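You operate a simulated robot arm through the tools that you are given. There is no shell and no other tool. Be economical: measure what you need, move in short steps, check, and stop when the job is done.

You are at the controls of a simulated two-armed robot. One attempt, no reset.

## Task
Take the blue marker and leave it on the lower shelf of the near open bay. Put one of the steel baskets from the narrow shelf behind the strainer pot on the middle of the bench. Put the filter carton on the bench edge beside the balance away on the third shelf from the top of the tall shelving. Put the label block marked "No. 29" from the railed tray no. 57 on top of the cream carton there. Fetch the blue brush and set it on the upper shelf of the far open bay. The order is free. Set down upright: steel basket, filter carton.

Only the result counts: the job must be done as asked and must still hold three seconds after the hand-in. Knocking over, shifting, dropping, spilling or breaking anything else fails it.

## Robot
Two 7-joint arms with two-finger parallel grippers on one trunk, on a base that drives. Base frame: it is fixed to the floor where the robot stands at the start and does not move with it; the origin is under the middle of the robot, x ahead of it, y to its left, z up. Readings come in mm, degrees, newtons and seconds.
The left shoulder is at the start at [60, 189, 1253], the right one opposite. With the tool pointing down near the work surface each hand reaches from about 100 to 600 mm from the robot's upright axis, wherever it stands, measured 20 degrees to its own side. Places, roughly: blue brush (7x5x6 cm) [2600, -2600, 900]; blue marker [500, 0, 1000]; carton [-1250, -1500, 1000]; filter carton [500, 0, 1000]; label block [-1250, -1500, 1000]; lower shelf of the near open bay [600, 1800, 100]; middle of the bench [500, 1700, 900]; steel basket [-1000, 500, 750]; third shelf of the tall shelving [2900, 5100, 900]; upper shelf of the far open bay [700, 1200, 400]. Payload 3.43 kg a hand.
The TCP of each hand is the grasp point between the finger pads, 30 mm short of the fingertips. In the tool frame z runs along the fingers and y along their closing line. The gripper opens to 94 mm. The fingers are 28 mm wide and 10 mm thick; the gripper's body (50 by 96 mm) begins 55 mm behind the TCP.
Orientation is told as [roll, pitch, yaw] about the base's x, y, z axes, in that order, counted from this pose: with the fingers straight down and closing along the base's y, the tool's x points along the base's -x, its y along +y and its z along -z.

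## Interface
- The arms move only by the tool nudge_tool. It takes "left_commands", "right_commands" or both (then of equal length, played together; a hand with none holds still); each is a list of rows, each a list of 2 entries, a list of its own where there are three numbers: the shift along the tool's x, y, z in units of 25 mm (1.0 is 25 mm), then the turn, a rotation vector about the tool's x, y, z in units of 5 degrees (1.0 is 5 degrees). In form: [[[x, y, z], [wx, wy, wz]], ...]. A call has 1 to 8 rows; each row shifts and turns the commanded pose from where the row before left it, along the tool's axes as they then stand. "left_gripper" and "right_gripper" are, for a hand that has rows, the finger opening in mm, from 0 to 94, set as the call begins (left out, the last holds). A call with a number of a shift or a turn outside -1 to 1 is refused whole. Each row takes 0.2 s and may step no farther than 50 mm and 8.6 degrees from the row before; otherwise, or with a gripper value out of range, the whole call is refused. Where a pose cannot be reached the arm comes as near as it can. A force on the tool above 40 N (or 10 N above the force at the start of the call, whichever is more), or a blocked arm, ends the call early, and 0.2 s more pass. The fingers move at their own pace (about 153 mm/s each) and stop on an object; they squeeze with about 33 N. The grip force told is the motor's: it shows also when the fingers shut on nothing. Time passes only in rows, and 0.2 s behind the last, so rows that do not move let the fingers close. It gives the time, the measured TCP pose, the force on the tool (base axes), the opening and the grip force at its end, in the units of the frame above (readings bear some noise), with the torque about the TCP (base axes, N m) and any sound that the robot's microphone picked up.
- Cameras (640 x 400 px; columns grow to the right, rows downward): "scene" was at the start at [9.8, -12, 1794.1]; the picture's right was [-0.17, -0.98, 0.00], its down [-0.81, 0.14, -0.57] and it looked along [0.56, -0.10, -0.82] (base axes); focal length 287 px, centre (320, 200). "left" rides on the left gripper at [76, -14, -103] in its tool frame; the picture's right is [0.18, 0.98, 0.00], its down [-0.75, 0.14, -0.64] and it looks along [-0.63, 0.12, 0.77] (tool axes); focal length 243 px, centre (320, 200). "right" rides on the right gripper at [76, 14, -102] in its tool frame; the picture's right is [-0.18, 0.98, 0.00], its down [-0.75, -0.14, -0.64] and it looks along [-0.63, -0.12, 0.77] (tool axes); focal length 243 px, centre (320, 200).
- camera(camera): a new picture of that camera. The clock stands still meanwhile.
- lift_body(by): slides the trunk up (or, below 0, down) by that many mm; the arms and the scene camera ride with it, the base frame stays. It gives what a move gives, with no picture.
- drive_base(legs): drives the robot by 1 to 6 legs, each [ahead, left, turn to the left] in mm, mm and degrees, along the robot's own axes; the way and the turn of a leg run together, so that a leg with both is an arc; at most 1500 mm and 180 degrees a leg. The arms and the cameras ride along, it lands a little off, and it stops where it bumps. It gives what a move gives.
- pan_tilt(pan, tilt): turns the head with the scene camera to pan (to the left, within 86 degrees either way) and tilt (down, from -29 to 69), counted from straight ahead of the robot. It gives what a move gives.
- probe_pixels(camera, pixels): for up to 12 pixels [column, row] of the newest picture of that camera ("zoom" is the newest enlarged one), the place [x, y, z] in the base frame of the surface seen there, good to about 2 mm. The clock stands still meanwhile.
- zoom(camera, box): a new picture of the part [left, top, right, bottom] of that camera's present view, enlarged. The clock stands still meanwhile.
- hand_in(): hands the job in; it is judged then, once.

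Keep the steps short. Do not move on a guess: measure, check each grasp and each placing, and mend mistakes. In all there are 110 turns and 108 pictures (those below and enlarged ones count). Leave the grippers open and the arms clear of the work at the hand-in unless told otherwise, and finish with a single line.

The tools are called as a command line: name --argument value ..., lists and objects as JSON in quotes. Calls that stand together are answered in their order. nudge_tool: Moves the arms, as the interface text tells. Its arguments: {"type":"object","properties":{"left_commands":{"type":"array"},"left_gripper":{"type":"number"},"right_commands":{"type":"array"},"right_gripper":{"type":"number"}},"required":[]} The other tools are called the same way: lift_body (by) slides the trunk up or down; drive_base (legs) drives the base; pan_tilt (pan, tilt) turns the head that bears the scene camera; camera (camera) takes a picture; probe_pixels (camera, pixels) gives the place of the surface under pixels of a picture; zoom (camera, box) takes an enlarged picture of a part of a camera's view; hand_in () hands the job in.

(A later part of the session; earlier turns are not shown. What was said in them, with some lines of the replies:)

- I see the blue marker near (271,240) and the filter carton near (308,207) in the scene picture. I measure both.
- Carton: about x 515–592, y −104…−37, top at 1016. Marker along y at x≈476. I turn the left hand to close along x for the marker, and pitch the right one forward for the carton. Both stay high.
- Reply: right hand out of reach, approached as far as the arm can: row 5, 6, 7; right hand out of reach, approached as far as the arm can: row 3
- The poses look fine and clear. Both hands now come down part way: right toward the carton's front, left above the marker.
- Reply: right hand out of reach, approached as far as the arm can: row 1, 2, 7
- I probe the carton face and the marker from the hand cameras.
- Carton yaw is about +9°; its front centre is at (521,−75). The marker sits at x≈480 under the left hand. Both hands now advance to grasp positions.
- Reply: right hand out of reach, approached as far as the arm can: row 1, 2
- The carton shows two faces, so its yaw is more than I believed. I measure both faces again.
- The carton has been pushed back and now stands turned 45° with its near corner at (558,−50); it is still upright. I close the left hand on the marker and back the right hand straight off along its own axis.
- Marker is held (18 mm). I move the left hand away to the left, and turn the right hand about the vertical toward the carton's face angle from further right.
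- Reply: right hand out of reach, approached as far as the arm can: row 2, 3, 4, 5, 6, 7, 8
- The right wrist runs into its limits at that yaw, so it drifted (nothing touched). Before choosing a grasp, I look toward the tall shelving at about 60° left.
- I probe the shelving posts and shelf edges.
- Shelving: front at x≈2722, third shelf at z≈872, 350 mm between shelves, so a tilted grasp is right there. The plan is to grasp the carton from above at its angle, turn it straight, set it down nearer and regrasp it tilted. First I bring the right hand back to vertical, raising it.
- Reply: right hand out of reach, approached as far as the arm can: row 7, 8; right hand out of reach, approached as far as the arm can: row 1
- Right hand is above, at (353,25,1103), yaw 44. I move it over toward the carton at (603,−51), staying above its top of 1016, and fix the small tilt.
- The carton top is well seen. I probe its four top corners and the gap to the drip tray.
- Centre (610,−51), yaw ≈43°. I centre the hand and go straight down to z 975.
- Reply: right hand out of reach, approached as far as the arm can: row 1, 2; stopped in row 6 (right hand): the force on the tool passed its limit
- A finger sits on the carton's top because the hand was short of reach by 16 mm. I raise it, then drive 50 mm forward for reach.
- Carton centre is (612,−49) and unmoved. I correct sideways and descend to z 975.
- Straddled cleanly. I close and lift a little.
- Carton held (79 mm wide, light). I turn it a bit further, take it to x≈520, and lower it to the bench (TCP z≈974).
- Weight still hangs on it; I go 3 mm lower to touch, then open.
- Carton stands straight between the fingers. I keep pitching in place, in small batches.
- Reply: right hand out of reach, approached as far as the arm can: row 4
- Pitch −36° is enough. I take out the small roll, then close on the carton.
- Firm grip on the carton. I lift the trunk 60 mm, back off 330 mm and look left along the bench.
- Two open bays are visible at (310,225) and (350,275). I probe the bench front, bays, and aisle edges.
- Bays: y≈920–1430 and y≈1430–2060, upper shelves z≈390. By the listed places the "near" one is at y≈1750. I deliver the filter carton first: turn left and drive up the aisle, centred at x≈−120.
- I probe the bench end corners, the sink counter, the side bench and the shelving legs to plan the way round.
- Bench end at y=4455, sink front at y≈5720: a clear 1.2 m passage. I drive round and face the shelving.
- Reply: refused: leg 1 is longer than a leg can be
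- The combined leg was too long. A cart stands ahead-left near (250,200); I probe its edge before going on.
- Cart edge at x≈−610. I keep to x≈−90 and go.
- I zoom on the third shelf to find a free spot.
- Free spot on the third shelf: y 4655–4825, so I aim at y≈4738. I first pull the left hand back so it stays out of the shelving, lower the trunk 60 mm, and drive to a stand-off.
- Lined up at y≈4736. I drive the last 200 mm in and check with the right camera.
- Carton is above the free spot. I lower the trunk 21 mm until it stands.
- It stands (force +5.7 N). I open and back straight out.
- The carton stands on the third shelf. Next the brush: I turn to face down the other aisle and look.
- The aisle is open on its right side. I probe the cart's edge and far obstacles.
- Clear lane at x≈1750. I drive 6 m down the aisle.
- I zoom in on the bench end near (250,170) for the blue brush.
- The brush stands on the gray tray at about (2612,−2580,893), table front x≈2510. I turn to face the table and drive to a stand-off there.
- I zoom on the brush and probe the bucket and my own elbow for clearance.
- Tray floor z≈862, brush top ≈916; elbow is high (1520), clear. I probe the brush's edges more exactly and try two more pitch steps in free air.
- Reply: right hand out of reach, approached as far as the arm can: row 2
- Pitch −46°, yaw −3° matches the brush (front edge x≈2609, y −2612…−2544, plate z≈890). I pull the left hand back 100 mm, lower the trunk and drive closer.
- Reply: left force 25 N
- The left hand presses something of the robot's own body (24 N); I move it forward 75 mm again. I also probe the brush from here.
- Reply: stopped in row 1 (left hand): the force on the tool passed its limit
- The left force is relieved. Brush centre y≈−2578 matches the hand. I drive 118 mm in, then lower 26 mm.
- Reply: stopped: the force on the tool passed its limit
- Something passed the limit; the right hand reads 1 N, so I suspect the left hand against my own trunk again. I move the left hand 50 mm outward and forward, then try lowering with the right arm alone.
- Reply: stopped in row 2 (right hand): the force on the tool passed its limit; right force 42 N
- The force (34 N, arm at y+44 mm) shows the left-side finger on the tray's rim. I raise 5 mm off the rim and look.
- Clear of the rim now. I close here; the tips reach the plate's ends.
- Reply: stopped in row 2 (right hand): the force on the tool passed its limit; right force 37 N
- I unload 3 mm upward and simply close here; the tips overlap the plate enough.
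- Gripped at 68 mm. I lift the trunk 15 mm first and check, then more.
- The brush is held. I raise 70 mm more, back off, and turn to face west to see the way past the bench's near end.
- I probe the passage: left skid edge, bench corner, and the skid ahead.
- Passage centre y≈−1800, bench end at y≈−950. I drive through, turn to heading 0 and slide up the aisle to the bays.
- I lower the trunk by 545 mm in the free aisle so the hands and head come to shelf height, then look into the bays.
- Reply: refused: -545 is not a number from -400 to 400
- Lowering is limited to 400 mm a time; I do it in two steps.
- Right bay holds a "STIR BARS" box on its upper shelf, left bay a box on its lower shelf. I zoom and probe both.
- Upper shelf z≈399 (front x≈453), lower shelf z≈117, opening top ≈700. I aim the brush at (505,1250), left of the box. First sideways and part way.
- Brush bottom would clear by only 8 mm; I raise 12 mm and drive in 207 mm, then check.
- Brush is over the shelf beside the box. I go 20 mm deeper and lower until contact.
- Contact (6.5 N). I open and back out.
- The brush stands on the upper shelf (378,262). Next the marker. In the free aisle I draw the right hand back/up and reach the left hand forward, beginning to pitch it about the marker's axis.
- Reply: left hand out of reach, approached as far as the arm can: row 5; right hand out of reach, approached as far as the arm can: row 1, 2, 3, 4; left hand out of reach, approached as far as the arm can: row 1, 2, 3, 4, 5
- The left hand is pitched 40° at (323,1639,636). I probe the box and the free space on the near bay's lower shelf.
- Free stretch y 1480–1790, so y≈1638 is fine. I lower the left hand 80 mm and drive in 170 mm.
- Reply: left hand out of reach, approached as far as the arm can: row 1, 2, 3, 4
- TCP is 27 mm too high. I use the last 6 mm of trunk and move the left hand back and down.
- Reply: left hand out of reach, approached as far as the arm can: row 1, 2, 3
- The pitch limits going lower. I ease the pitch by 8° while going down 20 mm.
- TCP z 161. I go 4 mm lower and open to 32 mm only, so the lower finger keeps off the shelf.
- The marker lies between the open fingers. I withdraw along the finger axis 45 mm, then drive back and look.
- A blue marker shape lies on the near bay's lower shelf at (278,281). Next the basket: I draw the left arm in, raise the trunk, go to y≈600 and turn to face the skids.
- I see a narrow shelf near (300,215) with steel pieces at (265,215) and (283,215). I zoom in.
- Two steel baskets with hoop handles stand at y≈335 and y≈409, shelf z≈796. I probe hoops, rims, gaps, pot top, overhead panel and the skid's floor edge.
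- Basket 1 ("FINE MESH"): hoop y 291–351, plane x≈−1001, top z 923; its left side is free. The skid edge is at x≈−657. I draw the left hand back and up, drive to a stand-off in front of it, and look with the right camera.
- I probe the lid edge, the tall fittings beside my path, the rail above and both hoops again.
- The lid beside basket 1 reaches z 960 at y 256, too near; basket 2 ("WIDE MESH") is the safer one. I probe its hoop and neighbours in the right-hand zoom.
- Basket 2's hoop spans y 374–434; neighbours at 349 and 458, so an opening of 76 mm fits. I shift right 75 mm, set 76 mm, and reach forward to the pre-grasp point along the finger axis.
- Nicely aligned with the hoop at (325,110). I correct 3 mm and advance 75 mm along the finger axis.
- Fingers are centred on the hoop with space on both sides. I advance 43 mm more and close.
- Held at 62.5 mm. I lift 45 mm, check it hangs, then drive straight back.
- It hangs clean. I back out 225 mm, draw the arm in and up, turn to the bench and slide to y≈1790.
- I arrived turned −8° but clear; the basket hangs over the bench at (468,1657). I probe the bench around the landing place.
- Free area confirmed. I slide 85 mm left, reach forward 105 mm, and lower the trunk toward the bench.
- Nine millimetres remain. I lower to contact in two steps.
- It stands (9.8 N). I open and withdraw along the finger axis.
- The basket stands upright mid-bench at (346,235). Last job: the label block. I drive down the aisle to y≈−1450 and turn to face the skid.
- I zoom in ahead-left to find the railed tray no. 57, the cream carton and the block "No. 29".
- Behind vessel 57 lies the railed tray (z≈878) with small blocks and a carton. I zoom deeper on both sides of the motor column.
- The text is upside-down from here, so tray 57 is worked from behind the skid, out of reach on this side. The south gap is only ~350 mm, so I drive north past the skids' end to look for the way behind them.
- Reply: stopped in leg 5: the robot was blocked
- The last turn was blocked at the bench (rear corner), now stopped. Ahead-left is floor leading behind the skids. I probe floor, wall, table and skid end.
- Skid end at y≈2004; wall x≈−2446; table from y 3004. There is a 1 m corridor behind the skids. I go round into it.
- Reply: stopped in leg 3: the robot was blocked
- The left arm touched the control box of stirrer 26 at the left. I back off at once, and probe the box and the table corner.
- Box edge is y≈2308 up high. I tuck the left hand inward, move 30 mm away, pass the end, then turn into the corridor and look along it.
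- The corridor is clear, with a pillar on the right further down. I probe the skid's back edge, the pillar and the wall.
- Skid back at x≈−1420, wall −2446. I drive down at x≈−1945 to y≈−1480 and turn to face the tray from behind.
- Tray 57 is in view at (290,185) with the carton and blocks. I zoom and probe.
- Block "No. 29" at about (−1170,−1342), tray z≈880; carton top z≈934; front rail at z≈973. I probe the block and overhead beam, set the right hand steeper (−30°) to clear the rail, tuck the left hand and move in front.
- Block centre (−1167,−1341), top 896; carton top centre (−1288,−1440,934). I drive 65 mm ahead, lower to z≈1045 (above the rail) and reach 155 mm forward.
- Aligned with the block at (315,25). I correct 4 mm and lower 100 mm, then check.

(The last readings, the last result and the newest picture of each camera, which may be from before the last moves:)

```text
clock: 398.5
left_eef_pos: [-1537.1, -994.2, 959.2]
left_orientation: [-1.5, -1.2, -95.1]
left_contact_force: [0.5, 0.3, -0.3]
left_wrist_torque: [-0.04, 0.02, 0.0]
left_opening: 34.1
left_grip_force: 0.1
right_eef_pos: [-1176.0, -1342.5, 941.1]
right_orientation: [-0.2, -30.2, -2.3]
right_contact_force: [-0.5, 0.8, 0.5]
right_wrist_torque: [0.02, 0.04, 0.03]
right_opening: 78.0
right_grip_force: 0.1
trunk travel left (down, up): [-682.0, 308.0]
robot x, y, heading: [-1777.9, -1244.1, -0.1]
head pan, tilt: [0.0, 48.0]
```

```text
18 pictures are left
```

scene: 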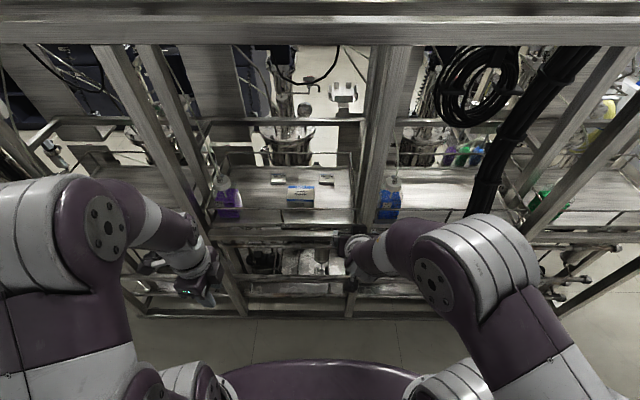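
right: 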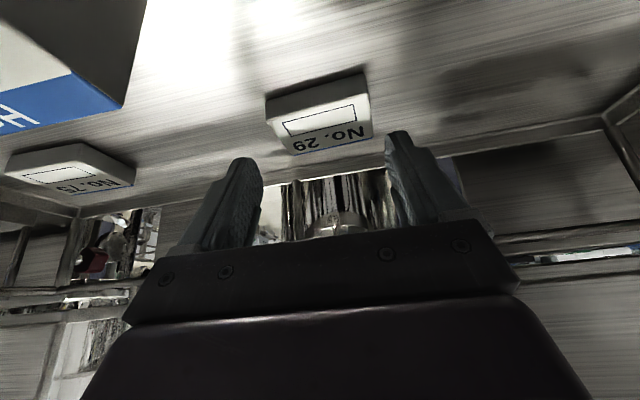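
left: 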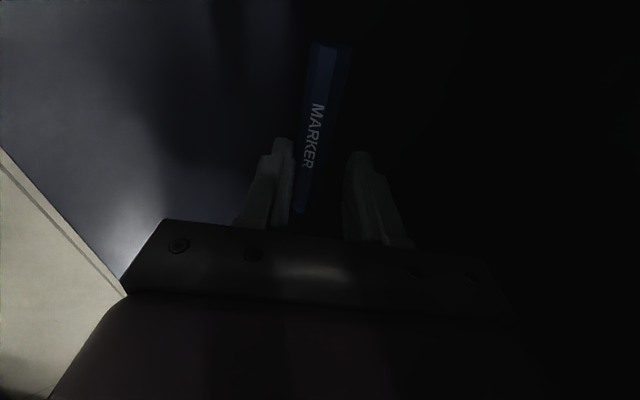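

Centred. I lower 23 mm, close, and look.

lift_body --by -24

nudge_tool --right_commands '[[[0, 0, 0], [0, 0, 0]], [[0, 0, 0], [0, 0, 0]], [[0, 0, 0], [0, 0, 0]]]' --right_gripper 0

camera --camera "right"

```text
clock: 399.2
left_eef_pos: [-1535.4, -994.8, 935.2]
left_orientation: [-1.6, -1.2, -95.0]
left_contact_force: [-0.4, -0.2, -0.1]
left_wrist_torque: [-0.03, -0.04, 0.0]
left_opening: 33.9
left_grip_force: 0.1
right_eef_pos: [-1176.1, -1342.5, 917.5]
right_orientation: [-0.2, -30.3, -2.3]
right_contact_force: [0.2, -0.5, -0.1]
right_wrist_torque: [0.02, -0.02, -0.01]
right_opening: 78.2
right_grip_force: 0.1
trunk travel left (down, up): [-658.0, 332.0]
robot x, y, heading: [-1776.8, -1243.6, 0.1]
head pan, tilt: [0.0, 48.0]
```

```text
clock: 400.0
left_eef_pos: [-1536.3, -995.2, 934.9]
left_orientation: [-1.4, -1.2, -94.9]
left_contact_force: [0.1, -0.4, 0.8]
left_wrist_torque: [0.01, 0.01, 0.04]
left_opening: 34.0
left_grip_force: 0.1
right_eef_pos: [-1175.9, -1341.8, 918.6]
right_orientation: [-0.3, -30.2, -2.1]
right_contact_force: [0.6, 0.1, 2.4]
right_wrist_torque: [-0.14, -0.12, 0.0]
right_opening: 60.9
right_grip_force: 33.1
trunk travel left (down, up): [-658.0, 332.0]
robot x, y, heading: [-1776.0, -1242.4, 0.2]
head pan, tilt: [0.0, 48.0]
```

```text
17 pictures are left
```

right: 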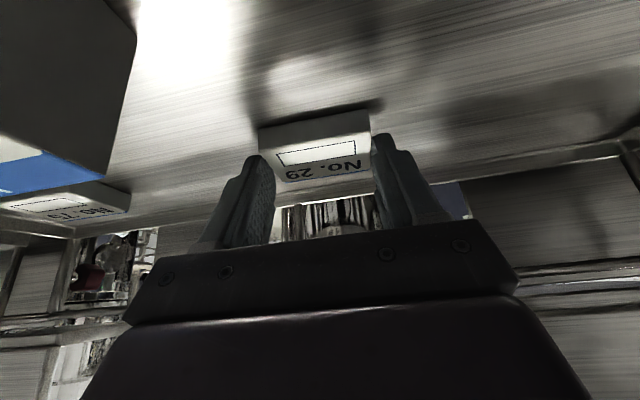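

Gripped at 61 mm. I lift 110 mm, then carry it back 120 mm and 98 mm sideways over the carton.

lift_body --by 110

nudge_tool --right_commands '[[[0.67, -0.68, -0.39], [0, 0, 0]], [[0.67, -0.68, -0.39], [0, 0, 0]], [[0.67, -0.68, -0.39], [0, 0, 0]], [[0.67, -0.68, -0.39], [0, 0, 0]], [[0.67, -0.68, -0.39], [0, 0, 0]], [[0.67, -0.68, -0.39], [0, 0, 0]]]'

camera --camera "right"

camera --camera "scene"

```text
clock: 401.4
left_eef_pos: [-1536.5, -993.9, 1044.6]
left_orientation: [-1.7, -1.2, -95.1]
left_contact_force: [0.3, 0.2, 0.9]
left_wrist_torque: [0.03, 0.0, 0.03]
left_opening: 34.0
left_grip_force: 0.0
right_eef_pos: [-1175.9, -1342.5, 1027.2]
right_orientation: [-0.2, -30.2, -2.3]
right_contact_force: [-1.3, -0.4, -1.5]
right_wrist_torque: [0.01, 0.03, 0.01]
right_opening: 60.9
right_grip_force: 32.7
trunk travel left (down, up): [-768.0, 222.0]
robot x, y, heading: [-1774.2, -1244.2, 0.1]
head pan, tilt: [0.0, 48.0]
```

```text
clock: 402.8
left_eef_pos: [-1536.0, -994.4, 1045.2]
left_orientation: [-1.5, -1.2, -95.0]
left_contact_force: [0.0, -0.2, 0.4]
left_wrist_torque: [0.02, -0.04, 0.02]
left_opening: 34.1
left_grip_force: 0.1
right_eef_pos: [-1297.7, -1439.5, 1027.8]
right_orientation: [-0.3, -30.3, -2.4]
right_contact_force: [0.1, -0.3, -0.8]
right_wrist_torque: [0.02, -0.02, 0.04]
right_opening: 60.6
right_grip_force: 32.9
trunk travel left (down, up): [-768.0, 222.0]
robot x, y, heading: [-1776.1, -1242.8, 0.5]
head pan, tilt: [0.0, 48.0]
```

```text
16 pictures are left
```

right: 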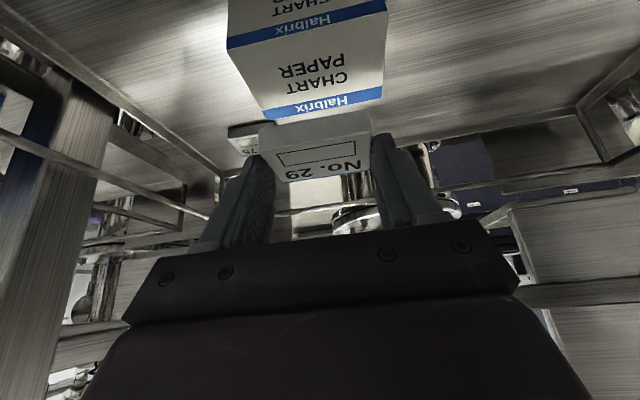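

```text
15 pictures are left
```

scene: 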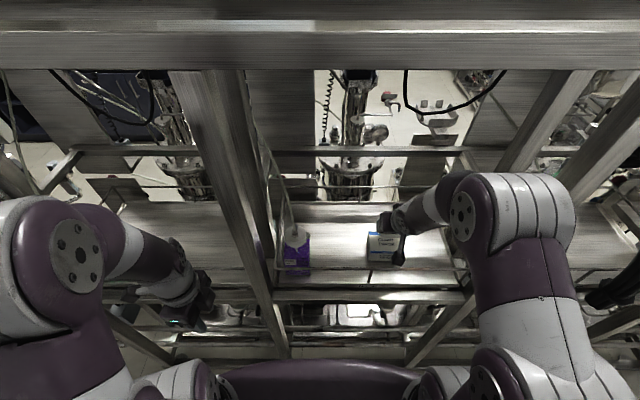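

Block is centred above the carton. I lower 51 mm, then to contact.

lift_body --by -51

lift_body --by -4

camera --camera "right"

```text
clock: 403.7
left_eef_pos: [-1535.5, -994.2, 994.2]
left_orientation: [-1.6, -1.2, -95.0]
left_contact_force: [-0.4, 0.6, 0.2]
left_wrist_torque: [-0.04, 0.02, 0.0]
left_opening: 34.0
left_grip_force: 0.0
right_eef_pos: [-1296.3, -1439.7, 977.5]
right_orientation: [-0.2, -30.3, -2.3]
right_contact_force: [0.4, -1.0, 0.3]
right_wrist_torque: [0.03, 0.03, -0.03]
right_opening: 60.8
right_grip_force: 33.0
trunk travel left (down, up): [-717.0, 273.0]
robot x, y, heading: [-1779.4, -1243.5, 0.2]
head pan, tilt: [0.0, 48.0]
```

```text
clock: 404.3
left_eef_pos: [-1535.5, -993.6, 988.9]
left_orientation: [-1.4, -1.2, -95.0]
left_contact_force: [-0.5, 0.0, 0.5]
left_wrist_torque: [0.0, -0.02, -0.03]
left_opening: 34.1
left_grip_force: 0.0
right_eef_pos: [-1296.4, -1439.0, 972.8]
right_orientation: [-0.3, -30.3, -2.4]
right_contact_force: [0.0, -0.7, 1.8]
right_wrist_torque: [-0.04, -0.03, 0.01]
right_opening: 61.0
right_grip_force: 32.9
trunk travel left (down, up): [-713.0, 277.0]
robot x, y, heading: [-1770.7, -1243.0, -0.2]
head pan, tilt: [0.0, 48.0]
```

```text
14 pictures are left
```

right: 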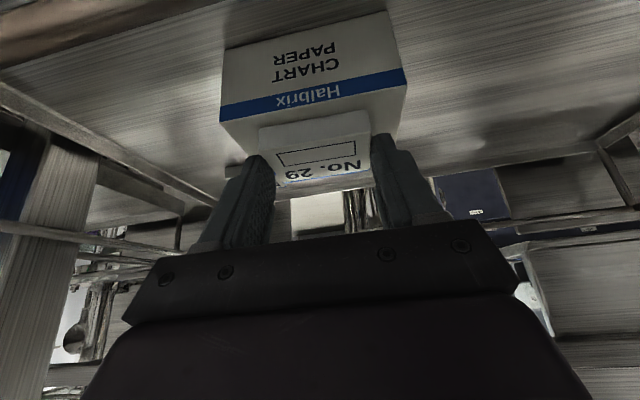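

Touching at 1.8 N, block sits on the carton's top. I open and withdraw along the finger axis, then look.

nudge_tool --right_commands '[[[0, 0, 0], [0, 0, 0]], [[0, 0, 0], [0, 0, 0]], [[0, 0, 0], [0, 0, 0]], [[0, 0, -0.5], [0, 0, 0]], [[0, 0, -1], [0, 0, 0]], [[0, 0, -1], [0, 0, 0]], [[0, 0, -1], [0, 0, 0]]]' --right_gripper 76

camera --camera "right"

```text
clock: 405.9
left_eef_pos: [-1535.8, -993.6, 989.8]
left_orientation: [-1.5, -1.2, -95.0]
left_contact_force: [-0.7, -0.9, 0.4]
left_wrist_torque: [0.03, -0.01, -0.03]
left_opening: 34.0
left_grip_force: 0.0
right_eef_pos: [-1341.9, -1438.0, 1049.5]
right_orientation: [-0.3, -30.2, -2.3]
right_contact_force: [-0.4, 0.8, 0.0]
right_wrist_torque: [0.0, 0.0, -0.01]
right_opening: 76.1
right_grip_force: 0.1
trunk travel left (down, up): [-713.0, 277.0]
robot x, y, heading: [-1774.6, -1241.6, 0.2]
head pan, tilt: [0.0, 48.0]
```

```text
13 pictures are left
```

right: 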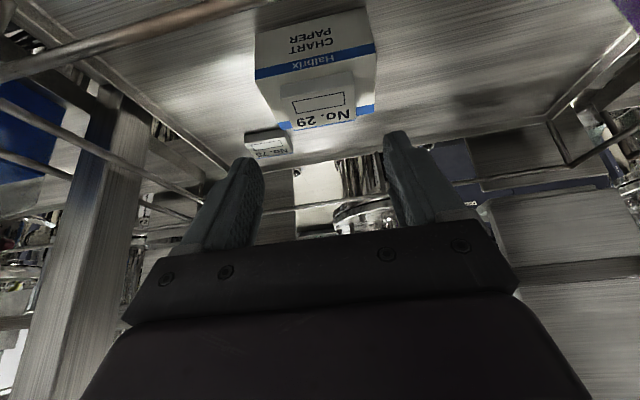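

I probe how the block lies on the carton.

probe_pixels --camera "right" --pixels '[[318, 102], [322, 122], [300, 95], [340, 85], [355, 105], [284, 110], [275, 118], [370, 108], [262, 76], [372, 60], [318, 92]]'

zoom --camera "right" --box '[230, 20, 410, 150]'

```text
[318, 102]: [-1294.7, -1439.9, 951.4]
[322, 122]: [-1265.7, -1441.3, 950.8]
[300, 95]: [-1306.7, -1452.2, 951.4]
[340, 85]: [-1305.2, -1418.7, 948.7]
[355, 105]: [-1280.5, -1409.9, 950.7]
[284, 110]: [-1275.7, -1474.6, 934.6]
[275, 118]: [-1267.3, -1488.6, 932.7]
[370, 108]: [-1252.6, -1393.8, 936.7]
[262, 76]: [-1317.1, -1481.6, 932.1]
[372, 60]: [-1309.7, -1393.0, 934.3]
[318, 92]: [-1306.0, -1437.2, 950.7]
```

```text
3.08 times, centred on (320, 85) of right
```

zoom: 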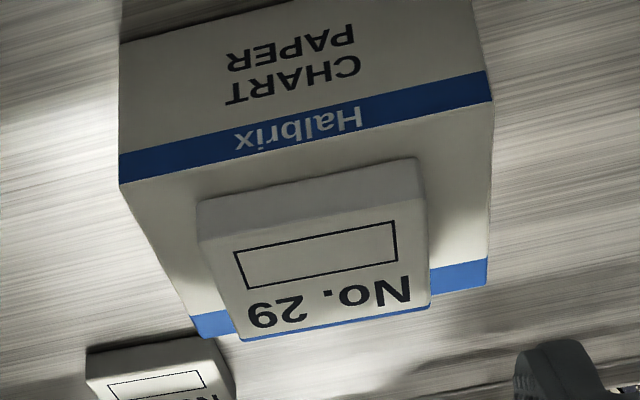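

The block rests flat on the carton (x −1307…−1264 on −1316…−1253). I raise, back off into the corridor and open both grippers.

lift_body --by 60

drive_base --legs '[[-220, 0, 0]]'

nudge_tool --left_commands '[[[0, 0, 0], [0, 0, 0]], [[0, 0, 0], [0, 0, 0]], [[0, 0, 0], [0, 0, 0]]]' --left_gripper 90 --right_commands '[[[0, 0, 0], [0, 0, 0]], [[0, 0, 0], [0, 0, 0]], [[0, 0, 0], [0, 0, 0]]]' --right_gripper 90

zoom --camera "scene" --box '[220, 120, 460, 270]'

```text
clock: 406.9
left_eef_pos: [-1535.9, -994.8, 1048.6]
left_orientation: [-1.5, -1.2, -95.1]
left_contact_force: [0.3, 0.5, 0.3]
left_wrist_torque: [0.03, 0.02, 0.01]
left_opening: 34.0
left_grip_force: 0.1
right_eef_pos: [-1341.2, -1438.2, 1109.2]
right_orientation: [-0.3, -30.2, -2.3]
right_contact_force: [0.4, 0.2, 0.2]
right_wrist_torque: [0.0, -0.02, 0.01]
right_opening: 76.0
right_grip_force: 0.1
trunk travel left (down, up): [-773.0, 217.0]
robot x, y, heading: [-1777.4, -1243.4, 0.4]
head pan, tilt: [0.0, 48.0]
```

```text
clock: 408.5
left_eef_pos: [-1752.1, -995.3, 1049.0]
left_orientation: [-1.7, -1.2, -95.0]
left_contact_force: [0.3, -0.2, -0.6]
left_wrist_torque: [-0.01, 0.0, 0.02]
left_opening: 34.2
left_grip_force: 0.0
right_eef_pos: [-1557.5, -1438.2, 1109.3]
right_orientation: [-0.3, -30.2, -2.4]
right_contact_force: [-0.6, -0.3, -0.7]
right_wrist_torque: [-0.02, -0.03, 0.02]
right_opening: 76.1
right_grip_force: 0.0
trunk travel left (down, up): [-773.0, 217.0]
robot x, y, heading: [-1992.2, -1244.9, 0.1]
head pan, tilt: [0.0, 48.0]
```

```text
clock: 409.3
left_eef_pos: [-1753.4, -994.6, 1049.7]
left_orientation: [-1.5, -1.2, -95.0]
left_contact_force: [0.0, 0.3, -0.2]
left_wrist_torque: [-0.01, 0.0, 0.01]
left_opening: 90.0
left_grip_force: 0.1
right_eef_pos: [-1558.5, -1436.6, 1109.6]
right_orientation: [-0.3, -30.2, -2.5]
right_contact_force: [0.0, 0.1, -0.1]
right_wrist_torque: [-0.01, 0.02, 0.0]
right_opening: 90.0
right_grip_force: 0.1
trunk travel left (down, up): [-773.0, 217.0]
robot x, y, heading: [-1994.6, -1247.9, -0.2]
head pan, tilt: [0.0, 48.0]
```

```text
2.67 times, centred on (340, 195) of scene
```

zoom: 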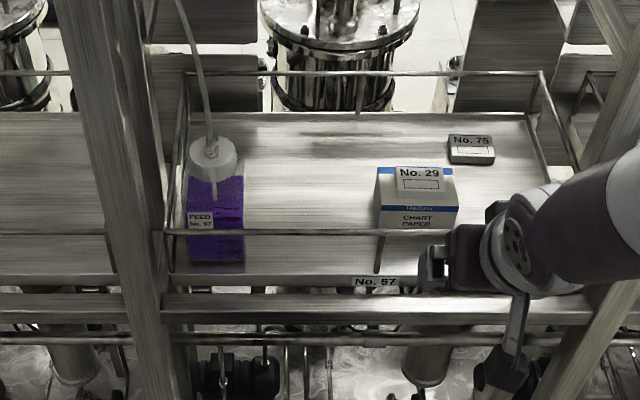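

Block No. 29 lies on the carton, both grippers are open and the arms are clear. I hand in.

hand_in

```text
The job is handed in.
```

I placed all five items and handed the job in, but I did not look closely at the marker after release and took "near bay" from the listed coordinates (y≈1,750); the robot also bumped the bench front and the stirrer 26 control box while driving, with nothing seen to move.
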